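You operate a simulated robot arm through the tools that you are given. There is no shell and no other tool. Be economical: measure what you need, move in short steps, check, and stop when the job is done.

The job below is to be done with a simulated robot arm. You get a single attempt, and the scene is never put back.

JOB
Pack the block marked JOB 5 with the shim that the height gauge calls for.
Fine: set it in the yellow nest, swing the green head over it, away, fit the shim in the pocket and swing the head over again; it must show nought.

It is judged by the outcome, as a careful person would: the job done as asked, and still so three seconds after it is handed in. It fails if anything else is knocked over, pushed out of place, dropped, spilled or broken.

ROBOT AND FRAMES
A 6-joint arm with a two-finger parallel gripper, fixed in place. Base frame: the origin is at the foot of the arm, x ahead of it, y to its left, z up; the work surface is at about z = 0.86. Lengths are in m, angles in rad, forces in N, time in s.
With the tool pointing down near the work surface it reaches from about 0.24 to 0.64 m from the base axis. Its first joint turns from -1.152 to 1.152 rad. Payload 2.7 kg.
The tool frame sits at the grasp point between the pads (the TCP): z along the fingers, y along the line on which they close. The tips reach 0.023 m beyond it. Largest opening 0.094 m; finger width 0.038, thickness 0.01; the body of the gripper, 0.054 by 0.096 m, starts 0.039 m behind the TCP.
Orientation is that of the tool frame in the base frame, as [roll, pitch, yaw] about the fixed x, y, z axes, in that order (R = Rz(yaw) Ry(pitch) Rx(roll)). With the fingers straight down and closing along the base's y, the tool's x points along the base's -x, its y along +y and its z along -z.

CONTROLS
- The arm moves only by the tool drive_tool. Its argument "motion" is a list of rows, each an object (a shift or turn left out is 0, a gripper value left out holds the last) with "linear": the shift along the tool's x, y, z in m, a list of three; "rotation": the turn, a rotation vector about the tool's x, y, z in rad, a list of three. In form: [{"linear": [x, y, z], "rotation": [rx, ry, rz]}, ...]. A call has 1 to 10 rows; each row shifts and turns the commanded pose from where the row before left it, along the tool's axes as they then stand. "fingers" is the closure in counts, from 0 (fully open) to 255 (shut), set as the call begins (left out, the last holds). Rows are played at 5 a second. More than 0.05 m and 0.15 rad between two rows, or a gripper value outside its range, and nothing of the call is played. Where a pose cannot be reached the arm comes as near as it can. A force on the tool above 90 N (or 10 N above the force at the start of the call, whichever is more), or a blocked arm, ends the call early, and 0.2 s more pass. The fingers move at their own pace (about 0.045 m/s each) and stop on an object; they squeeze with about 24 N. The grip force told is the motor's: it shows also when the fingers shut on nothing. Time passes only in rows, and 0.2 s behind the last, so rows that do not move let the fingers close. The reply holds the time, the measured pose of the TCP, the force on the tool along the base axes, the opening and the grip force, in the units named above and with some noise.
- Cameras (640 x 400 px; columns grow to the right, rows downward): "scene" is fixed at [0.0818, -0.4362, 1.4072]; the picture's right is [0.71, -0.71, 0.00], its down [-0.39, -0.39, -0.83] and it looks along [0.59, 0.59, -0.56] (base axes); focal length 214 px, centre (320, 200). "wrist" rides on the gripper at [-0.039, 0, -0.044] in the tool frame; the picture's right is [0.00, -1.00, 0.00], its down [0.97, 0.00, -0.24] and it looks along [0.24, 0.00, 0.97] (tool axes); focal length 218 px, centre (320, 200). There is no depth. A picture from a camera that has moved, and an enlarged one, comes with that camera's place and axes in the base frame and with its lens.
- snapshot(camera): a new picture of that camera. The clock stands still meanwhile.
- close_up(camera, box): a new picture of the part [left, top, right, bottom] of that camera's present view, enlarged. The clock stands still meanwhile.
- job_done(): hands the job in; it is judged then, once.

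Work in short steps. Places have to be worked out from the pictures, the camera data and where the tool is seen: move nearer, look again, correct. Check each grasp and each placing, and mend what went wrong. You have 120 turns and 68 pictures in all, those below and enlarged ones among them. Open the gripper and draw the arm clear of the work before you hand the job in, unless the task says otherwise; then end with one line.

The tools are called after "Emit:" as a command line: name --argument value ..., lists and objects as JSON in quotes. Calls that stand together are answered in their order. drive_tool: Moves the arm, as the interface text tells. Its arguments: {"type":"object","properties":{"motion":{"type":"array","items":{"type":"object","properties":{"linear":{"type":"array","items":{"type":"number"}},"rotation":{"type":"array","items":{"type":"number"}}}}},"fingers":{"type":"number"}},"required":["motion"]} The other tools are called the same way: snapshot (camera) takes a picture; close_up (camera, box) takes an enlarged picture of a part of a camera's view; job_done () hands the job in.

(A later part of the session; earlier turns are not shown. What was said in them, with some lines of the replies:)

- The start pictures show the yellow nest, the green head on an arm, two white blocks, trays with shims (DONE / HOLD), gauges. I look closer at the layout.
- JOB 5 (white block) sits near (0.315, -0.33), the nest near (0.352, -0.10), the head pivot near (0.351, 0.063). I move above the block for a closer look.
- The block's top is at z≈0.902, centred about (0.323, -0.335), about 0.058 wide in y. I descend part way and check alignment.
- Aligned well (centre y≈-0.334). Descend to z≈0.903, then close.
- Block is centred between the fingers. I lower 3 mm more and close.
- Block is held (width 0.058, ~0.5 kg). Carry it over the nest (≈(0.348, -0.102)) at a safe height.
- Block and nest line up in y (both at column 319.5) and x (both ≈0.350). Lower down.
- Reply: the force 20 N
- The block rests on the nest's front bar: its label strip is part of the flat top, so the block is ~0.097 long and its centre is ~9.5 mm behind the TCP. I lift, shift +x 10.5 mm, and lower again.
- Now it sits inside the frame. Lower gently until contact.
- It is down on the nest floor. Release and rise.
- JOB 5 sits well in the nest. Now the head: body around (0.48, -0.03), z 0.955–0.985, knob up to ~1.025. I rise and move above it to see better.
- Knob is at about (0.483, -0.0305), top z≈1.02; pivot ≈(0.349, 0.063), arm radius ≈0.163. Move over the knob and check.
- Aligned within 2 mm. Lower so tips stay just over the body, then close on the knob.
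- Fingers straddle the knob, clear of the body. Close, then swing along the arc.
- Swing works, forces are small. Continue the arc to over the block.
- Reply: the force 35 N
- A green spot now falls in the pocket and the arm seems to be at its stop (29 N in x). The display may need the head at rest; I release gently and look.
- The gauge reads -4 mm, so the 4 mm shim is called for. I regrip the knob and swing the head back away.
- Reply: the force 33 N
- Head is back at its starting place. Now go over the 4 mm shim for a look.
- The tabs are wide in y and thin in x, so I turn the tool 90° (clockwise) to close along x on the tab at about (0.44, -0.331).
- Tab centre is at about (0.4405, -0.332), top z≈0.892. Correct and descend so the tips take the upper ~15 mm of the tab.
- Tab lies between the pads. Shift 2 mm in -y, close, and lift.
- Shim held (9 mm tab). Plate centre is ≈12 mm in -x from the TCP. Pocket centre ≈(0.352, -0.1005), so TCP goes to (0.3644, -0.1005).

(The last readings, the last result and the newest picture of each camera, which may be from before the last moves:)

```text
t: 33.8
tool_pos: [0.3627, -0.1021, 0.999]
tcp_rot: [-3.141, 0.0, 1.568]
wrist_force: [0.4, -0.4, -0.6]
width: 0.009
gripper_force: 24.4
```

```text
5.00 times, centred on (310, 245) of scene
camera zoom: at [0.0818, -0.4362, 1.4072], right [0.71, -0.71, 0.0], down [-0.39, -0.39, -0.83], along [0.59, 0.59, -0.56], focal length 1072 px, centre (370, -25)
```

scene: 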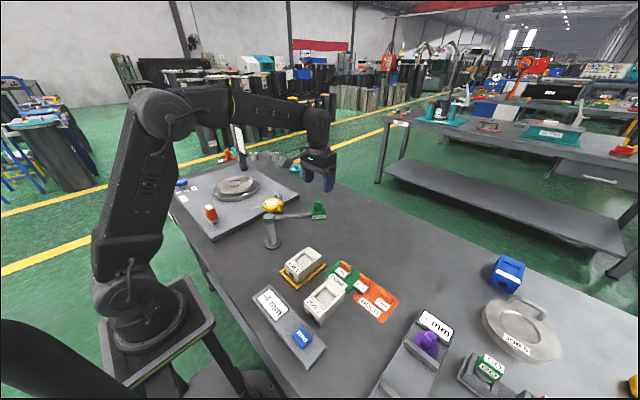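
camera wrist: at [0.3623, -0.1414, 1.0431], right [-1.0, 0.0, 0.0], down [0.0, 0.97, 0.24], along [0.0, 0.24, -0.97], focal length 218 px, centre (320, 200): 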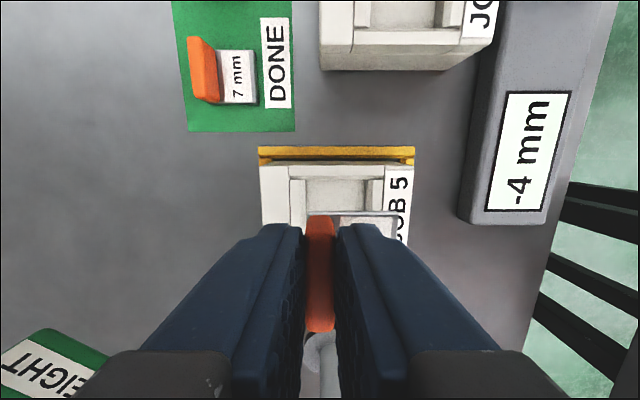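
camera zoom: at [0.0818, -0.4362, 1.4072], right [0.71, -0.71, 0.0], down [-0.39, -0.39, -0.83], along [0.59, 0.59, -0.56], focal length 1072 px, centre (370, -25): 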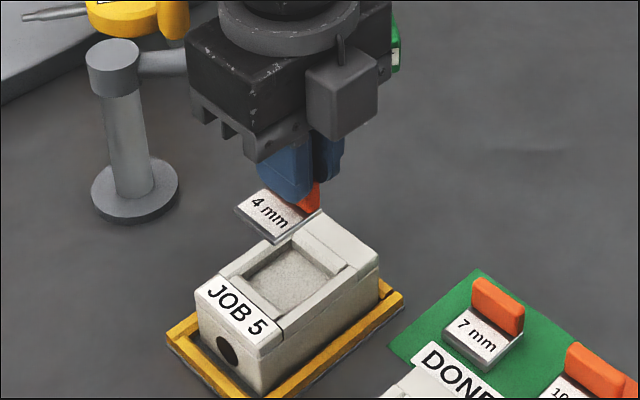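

A close-up of the wrist view to align the plate with the pocket.

Emit:
close_up --camera "wrist" --box '[250, 140, 430, 252]'

Emit:
close_up --camera "scene" --box '[285, 232, 335, 272]'

```text
3.56 times, centred on (340, 196) of wrist
camera zoom: at [0.3623, -0.1414, 1.0431], right [-1.0, 0.0, 0.0], down [0.0, 0.97, 0.24], along [0.0, 0.24, -0.97], focal length 776 px, centre (249, 214)
```

zoom: 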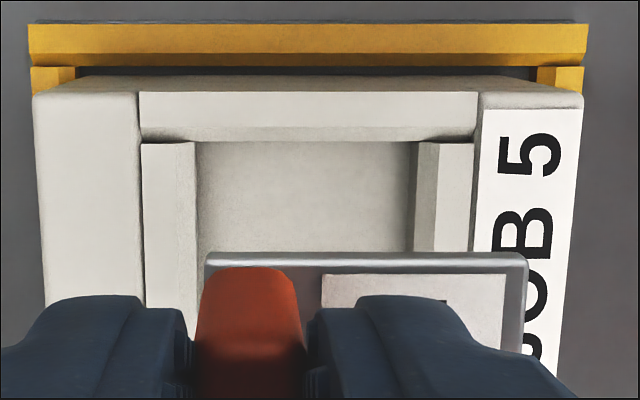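

```text
10.00 times, centred on (310, 252) of scene
camera zoom: at [0.0818, -0.4362, 1.4072], right [0.71, -0.71, 0.0], down [-0.39, -0.39, -0.83], along [0.59, 0.59, -0.56], focal length 2145 px, centre (420, -320)
```

zoom: 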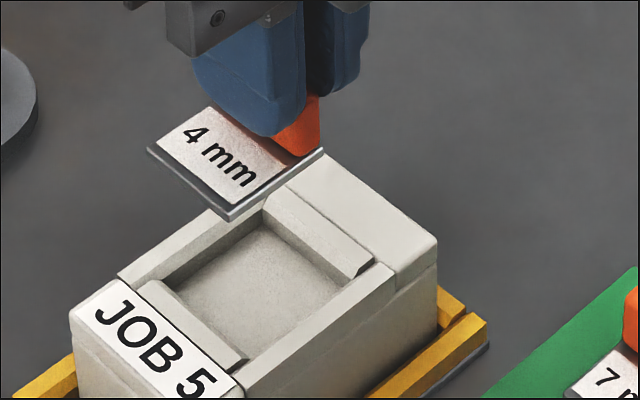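

Plate centre ≈(0.350, -0.100) against pocket centre ≈(0.351, -0.100): good. Shift 1 mm in +x and descend into the mouth of the pocket.

Emit:
drive_tool --motion '[{"linear": [0, 0.001, 0.03]}, {"linear": [0, 0, 0.025]}, {"linear": [0, 0, 0.01]}, {}]'

Emit:
close_up --camera "wrist" --box '[200, 100, 440, 250]'

Emit:
close_up --camera "scene" --box '[285, 232, 335, 272]'

```text
t: 34.8
tool_pos: [0.3639, -0.1011, 0.936]
tcp_rot: [3.137, 0.001, 1.571]
wrist_force: [-2.1, -0.5, 18.5]
width: 0.0092
gripper_force: 24.0
```

```text
2.67 times, centred on (320, 175) of wrist
camera zoom: at [0.3651, -0.1407, 0.98], right [-1.0, 0.0, 0.0], down [0.0, 0.97, 0.24], along [0.0, 0.24, -0.97], focal length 582 px, centre (320, 267)
```

zoom: 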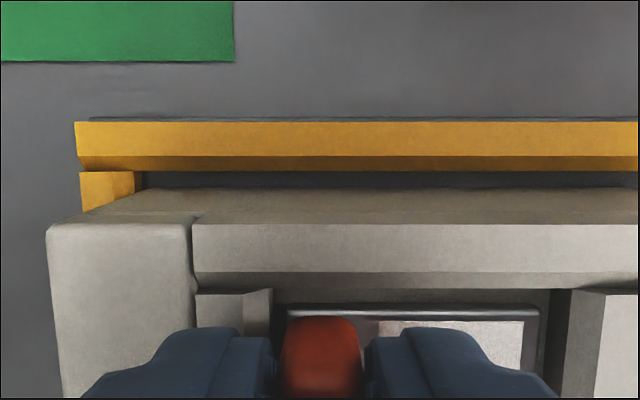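

```text
10.00 times, centred on (310, 252) of scene
camera zoom: at [0.0815, -0.4362, 1.4072], right [0.71, -0.71, 0.0], down [-0.39, -0.39, -0.83], along [0.59, 0.59, -0.56], focal length 2145 px, centre (420, -320)
```

zoom: 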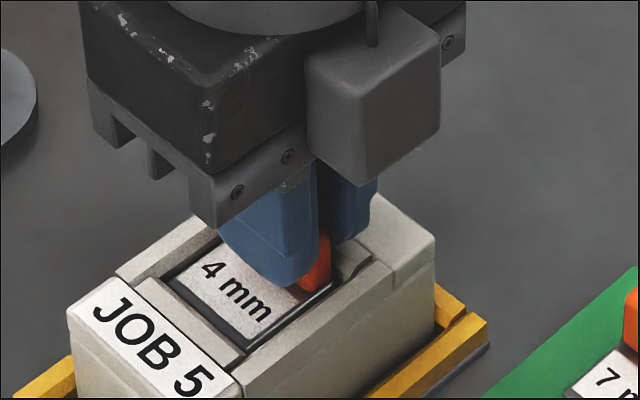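

Contact at TCP z≈0.936 with ~18 N. I look closely to see whether the plate is on the floor or on a ledge.

Emit:
close_up --camera "scene" --box '[292, 248, 322, 272]'

Emit:
close_up --camera "wrist" --box '[270, 180, 450, 292]'

```text
16.00 times, centred on (307, 260) of scene
camera zoom: at [0.0815, -0.4362, 1.4072], right [0.71, -0.71, 0.0], down [-0.39, -0.39, -0.83], along [0.59, 0.59, -0.56], focal length 3432 px, centre (528, -760)
```

zoom: 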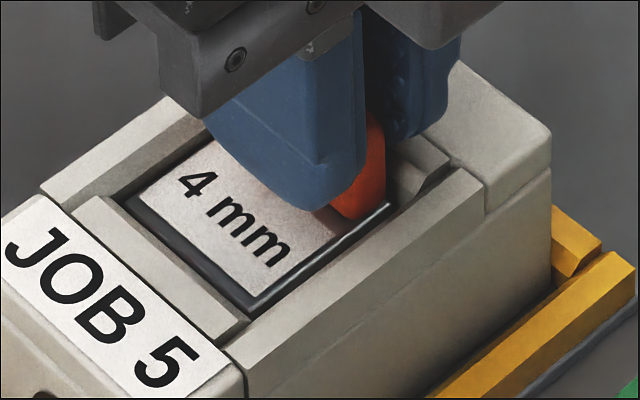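

```text
3.56 times, centred on (360, 236) of wrist
camera zoom: at [0.3651, -0.1407, 0.98], right [-1.0, 0.0, 0.0], down [0.0, 0.97, 0.24], along [0.0, 0.24, -0.97], focal length 776 px, centre (178, 72)
```

zoom: 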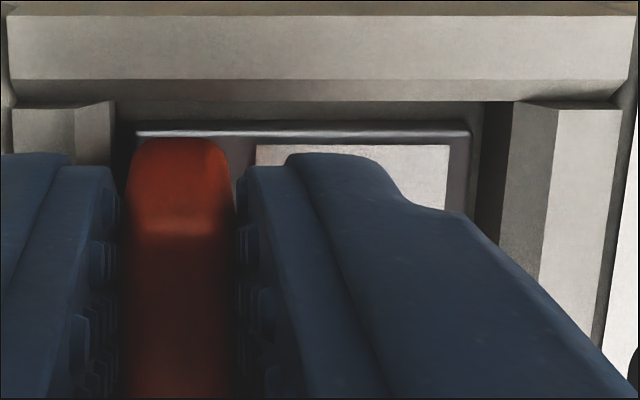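

Plate appears inside the pocket with clearance all round. Release gently (tips are above the block top) and rise.

Emit:
drive_tool --motion '[{}, {}, {}]' --fingers 140

Emit:
drive_tool --motion '[{"linear": [0, 0, -0.02]}, {"linear": [0, 0, -0.04]}, {"linear": [0, 0, -0.04]}, {"linear": [-0.04, 0, -0.02]}]'

Emit:
close_up --camera "wrist" --box '[230, 130, 430, 255]'

Emit:
close_up --camera "scene" --box '[280, 232, 340, 280]'

```text
t: 35.6
tool_pos: [0.3647, -0.1021, 0.9347]
tcp_rot: [-3.141, -0.001, 1.568]
wrist_force: [-0.4, -0.7, 0.0]
width: 0.0424
gripper_force: 0.0
```

```text
t: 36.6
tool_pos: [0.3644, -0.1424, 1.0561]
tcp_rot: [-3.141, -0.001, 1.569]
wrist_force: [-0.3, -0.1, 1.2]
width: 0.0425
gripper_force: 0.1
```

```text
3.20 times, centred on (330, 192) of wrist
camera zoom: at [0.3647, -0.1807, 1.1012], right [-1.0, 0.0, 0.0], down [0.0, 0.97, 0.24], along [0.0, 0.24, -0.97], focal length 698 px, centre (288, 224)
```

zoom: 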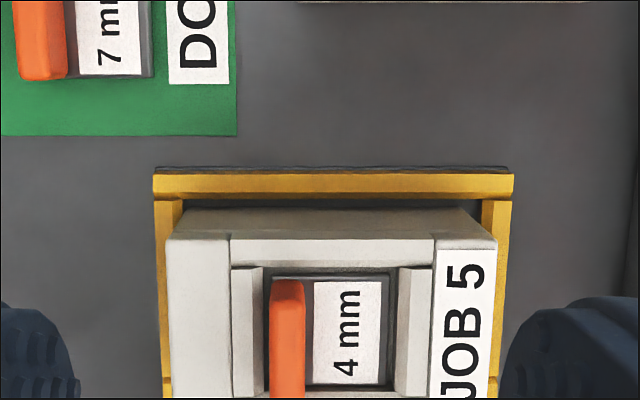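

```text
8.33 times, centred on (310, 256) of scene
camera zoom: at [0.0818, -0.4362, 1.4072], right [0.71, -0.71, 0.0], down [-0.39, -0.39, -0.83], along [0.59, 0.59, -0.56], focal length 1787 px, centre (403, -267)
```

zoom: 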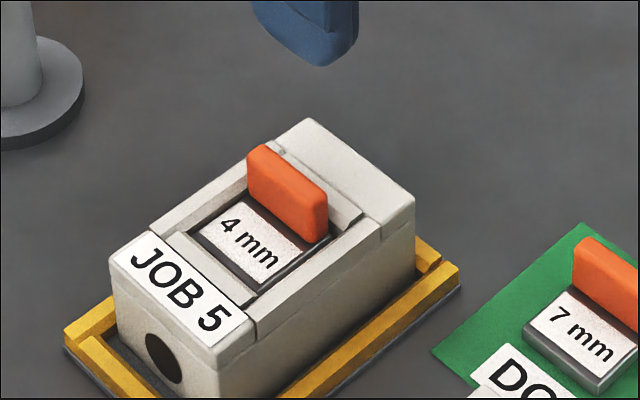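

The shim is seated flat. Now turn the tool back and go to the knob for the second swing.

Emit:
drive_tool --motion '[{"linear": [0, 0, -0.04], "rotation": [0, 0, -0.145]}, {"rotation": [0, 0, -0.145]}, {"rotation": [0, 0, -0.145]}, {"rotation": [0, 0, -0.145]}, {"rotation": [0, 0, -0.145]}, {"rotation": [0, 0, -0.145]}, {"rotation": [0, 0, -0.145]}, {"rotation": [0, 0, -0.145]}, {"rotation": [0, 0, -0.145]}, {"rotation": [0, 0, -0.145]}]' --fingers 60

Emit:
drive_tool --motion '[{"rotation": [0, 0, -0.1208]}, {"linear": [-0.029, 0.0275, 0]}, {"linear": [-0.029, 0.0275, 0]}, {"linear": [-0.029, 0.0275, 0]}, {"linear": [-0.029, 0.0275, 0]}, {"linear": [0, 0, 0.035]}, {}]'

Emit:
snapshot --camera "wrist"

```text
t: 38.8
tool_pos: [0.3653, -0.1418, 1.0949]
tcp_rot: [3.141, 0.0, 3.023]
wrist_force: [-0.4, 0.1, -0.3]
width: 0.072
gripper_force: 0.0
```

```text
t: 40.4
tool_pos: [0.4832, -0.0319, 1.0599]
tcp_rot: [3.139, -0.001, 3.141]
wrist_force: [0.3, -0.8, 0.4]
width: 0.0721
gripper_force: 0.0
```

```text
16 pictures are left
camera wrist: at [0.5219, -0.032, 1.1052], right [0.0, -1.0, 0.0], down [-0.97, 0.0, 0.24], along [-0.24, 0.0, -0.97], focal length 218 px, centre (320, 200)
```

wrist: 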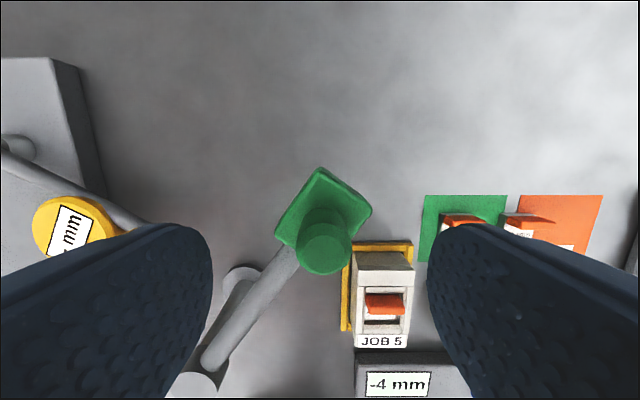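

Same picture as before. Descend, grip, and swing over.

Emit:
drive_tool --motion '[{"linear": [0.001, -0.0015, 0.025]}, {"linear": [0.001, 0, 0.017]}]'

Emit:
drive_tool --motion '[{}, {}, {}, {}, {}]' --fingers 255

Emit:
drive_tool --motion '[{"linear": [0.01074, -0.01375, 0], "rotation": [0, 0, 0.1069]}, {"linear": [0.01074, -0.01375, 0], "rotation": [0, 0, 0.1069]}, {"linear": [0.01074, -0.01375, 0], "rotation": [0, 0, 0.1069]}, {"linear": [0.01074, -0.01375, 0], "rotation": [0, 0, 0.1069]}, {"linear": [0.01074, -0.01375, 0], "rotation": [0, 0, 0.1069]}, {"linear": [0.01074, -0.01375, 0], "rotation": [0, 0, 0.1069]}, {"linear": [0.01074, -0.01375, 0], "rotation": [0, 0, 0.1069]}, {"linear": [0.01074, -0.01375, 0], "rotation": [0, 0, 0.1069]}, {"linear": [0.009, -0.0115, 0], "rotation": [0, 0, 0.09]}, {}]'

Emit:
close_up --camera "scene" --box '[240, 220, 400, 348]'

```text
t: 41.0
tool_pos: [0.4809, -0.0333, 1.02]
tcp_rot: [-3.141, 0.001, 3.141]
wrist_force: [-0.9, -0.5, 1.1]
width: 0.0719
gripper_force: 0.1
```

```text
t: 42.2
tool_pos: [0.4802, -0.0326, 1.0191]
tcp_rot: [-3.141, 0.0, -3.141]
wrist_force: [1.6, -2.0, -1.9]
width: 0.0238
gripper_force: 44.8
```

```text
t: 44.4
tool_pos: [0.35, -0.1018, 1.0172]
tcp_rot: [3.134, 0.004, 2.195]
wrist_force: [27.9, 31.8, 0.7]
width: 0.0238
gripper_force: 44.8
```

```text
3.12 times, centred on (320, 284) of scene
camera zoom: at [0.0826, -0.4353, 1.4074], right [0.71, -0.71, 0.0], down [-0.39, -0.39, -0.83], along [0.59, 0.59, -0.56], focal length 670 px, centre (320, -62)
```

zoom: 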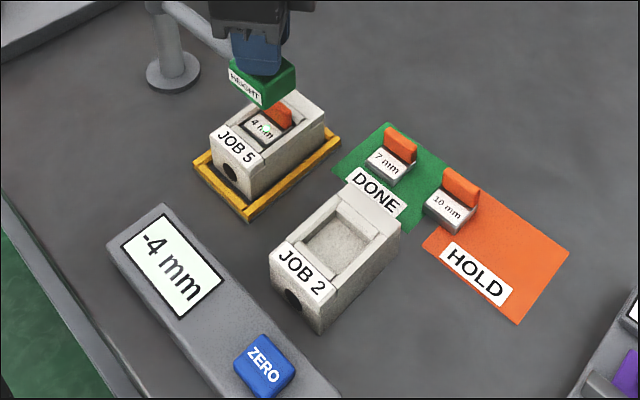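

The head is over the shim; release and let the gauge read.

Emit:
drive_tool --motion '[{}, {}, {}, {}, {}, {}]' --fingers 110

Emit:
close_up --camera "scene" --box '[240, 220, 400, 348]'

```text
t: 45.8
tool_pos: [0.3484, -0.1036, 1.018]
tcp_rot: [3.141, 0.0, 2.198]
wrist_force: [-0.1, 0.2, -0.9]
width: 0.0538
gripper_force: 0.0
```

```text
3.12 times, centred on (320, 284) of scene
camera zoom: at [0.0818, -0.4362, 1.4072], right [0.71, -0.71, 0.0], down [-0.39, -0.39, -0.83], along [0.59, 0.59, -0.56], focal length 670 px, centre (320, -62)
```

zoom: 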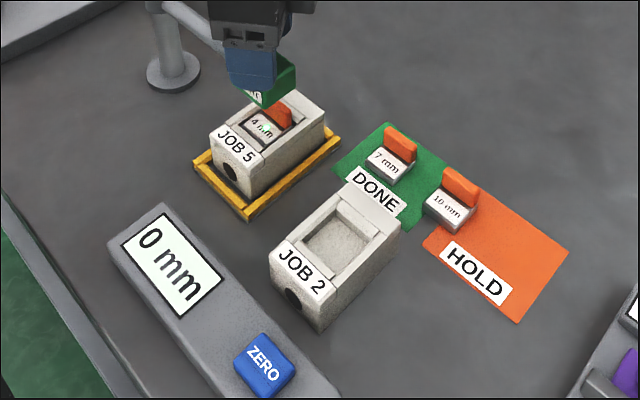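

The gauge shows 0 mm. Draw the arm straight up and clear, then check once more.

Emit:
drive_tool --motion '[{"linear": [0, 0, -0.03]}, {"linear": [0, 0, -0.04]}, {"linear": [0, 0, -0.045]}, {"linear": [0, 0, -0.045]}, {"linear": [0, 0, -0.045]}, {}, {}, {}]'

Emit:
snapshot --camera "scene"

Emit:
close_up --camera "scene" --box '[230, 190, 390, 318]'

```text
t: 47.6
tool_pos: [0.3474, -0.1033, 1.2242]
tcp_rot: [-3.141, -0.001, 2.197]
wrist_force: [1.0, -0.2, 0.9]
width: 0.0536
gripper_force: 0.1
```

```text
13 pictures are left
```

scene: 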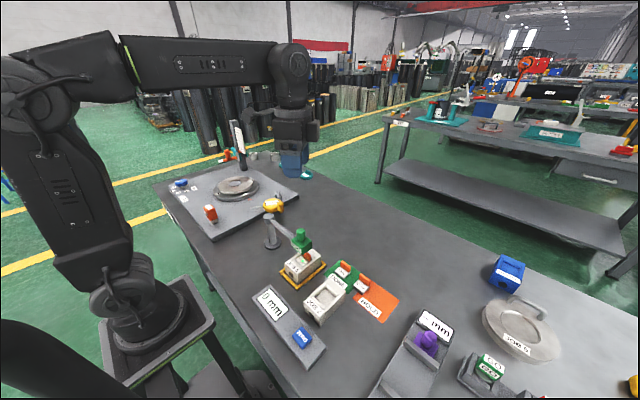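

```text
3.12 times, centred on (310, 254) of scene
camera zoom: at [0.0818, -0.4362, 1.4072], right [0.71, -0.71, 0.0], down [-0.39, -0.39, -0.83], along [0.59, 0.59, -0.56], focal length 670 px, centre (351, 31)
```

zoom: 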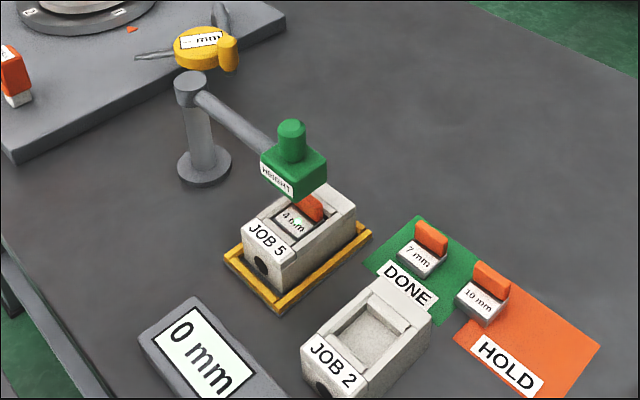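

The block is in the nest with the 4 mm shim, the head is over it showing 0 mm, and the arm is clear. I open the gripper fully and hand in.

Emit:
drive_tool --motion '[{}, {}, {}]' --fingers 0

Emit:
job_done

```text
t: 48.4
tool_pos: [0.3469, -0.1045, 1.2235]
tcp_rot: [3.141, 0.0, 2.198]
wrist_force: [0.1, 0.3, 0.5]
width: 0.0938
gripper_force: 0.2
```

```text
The job is handed in.
```

JOB 5 is in the yellow nest with the 4 mm shim in its pocket (the gauge first read -4 mm), and with the green head back over it the gauge shows 0 mm.
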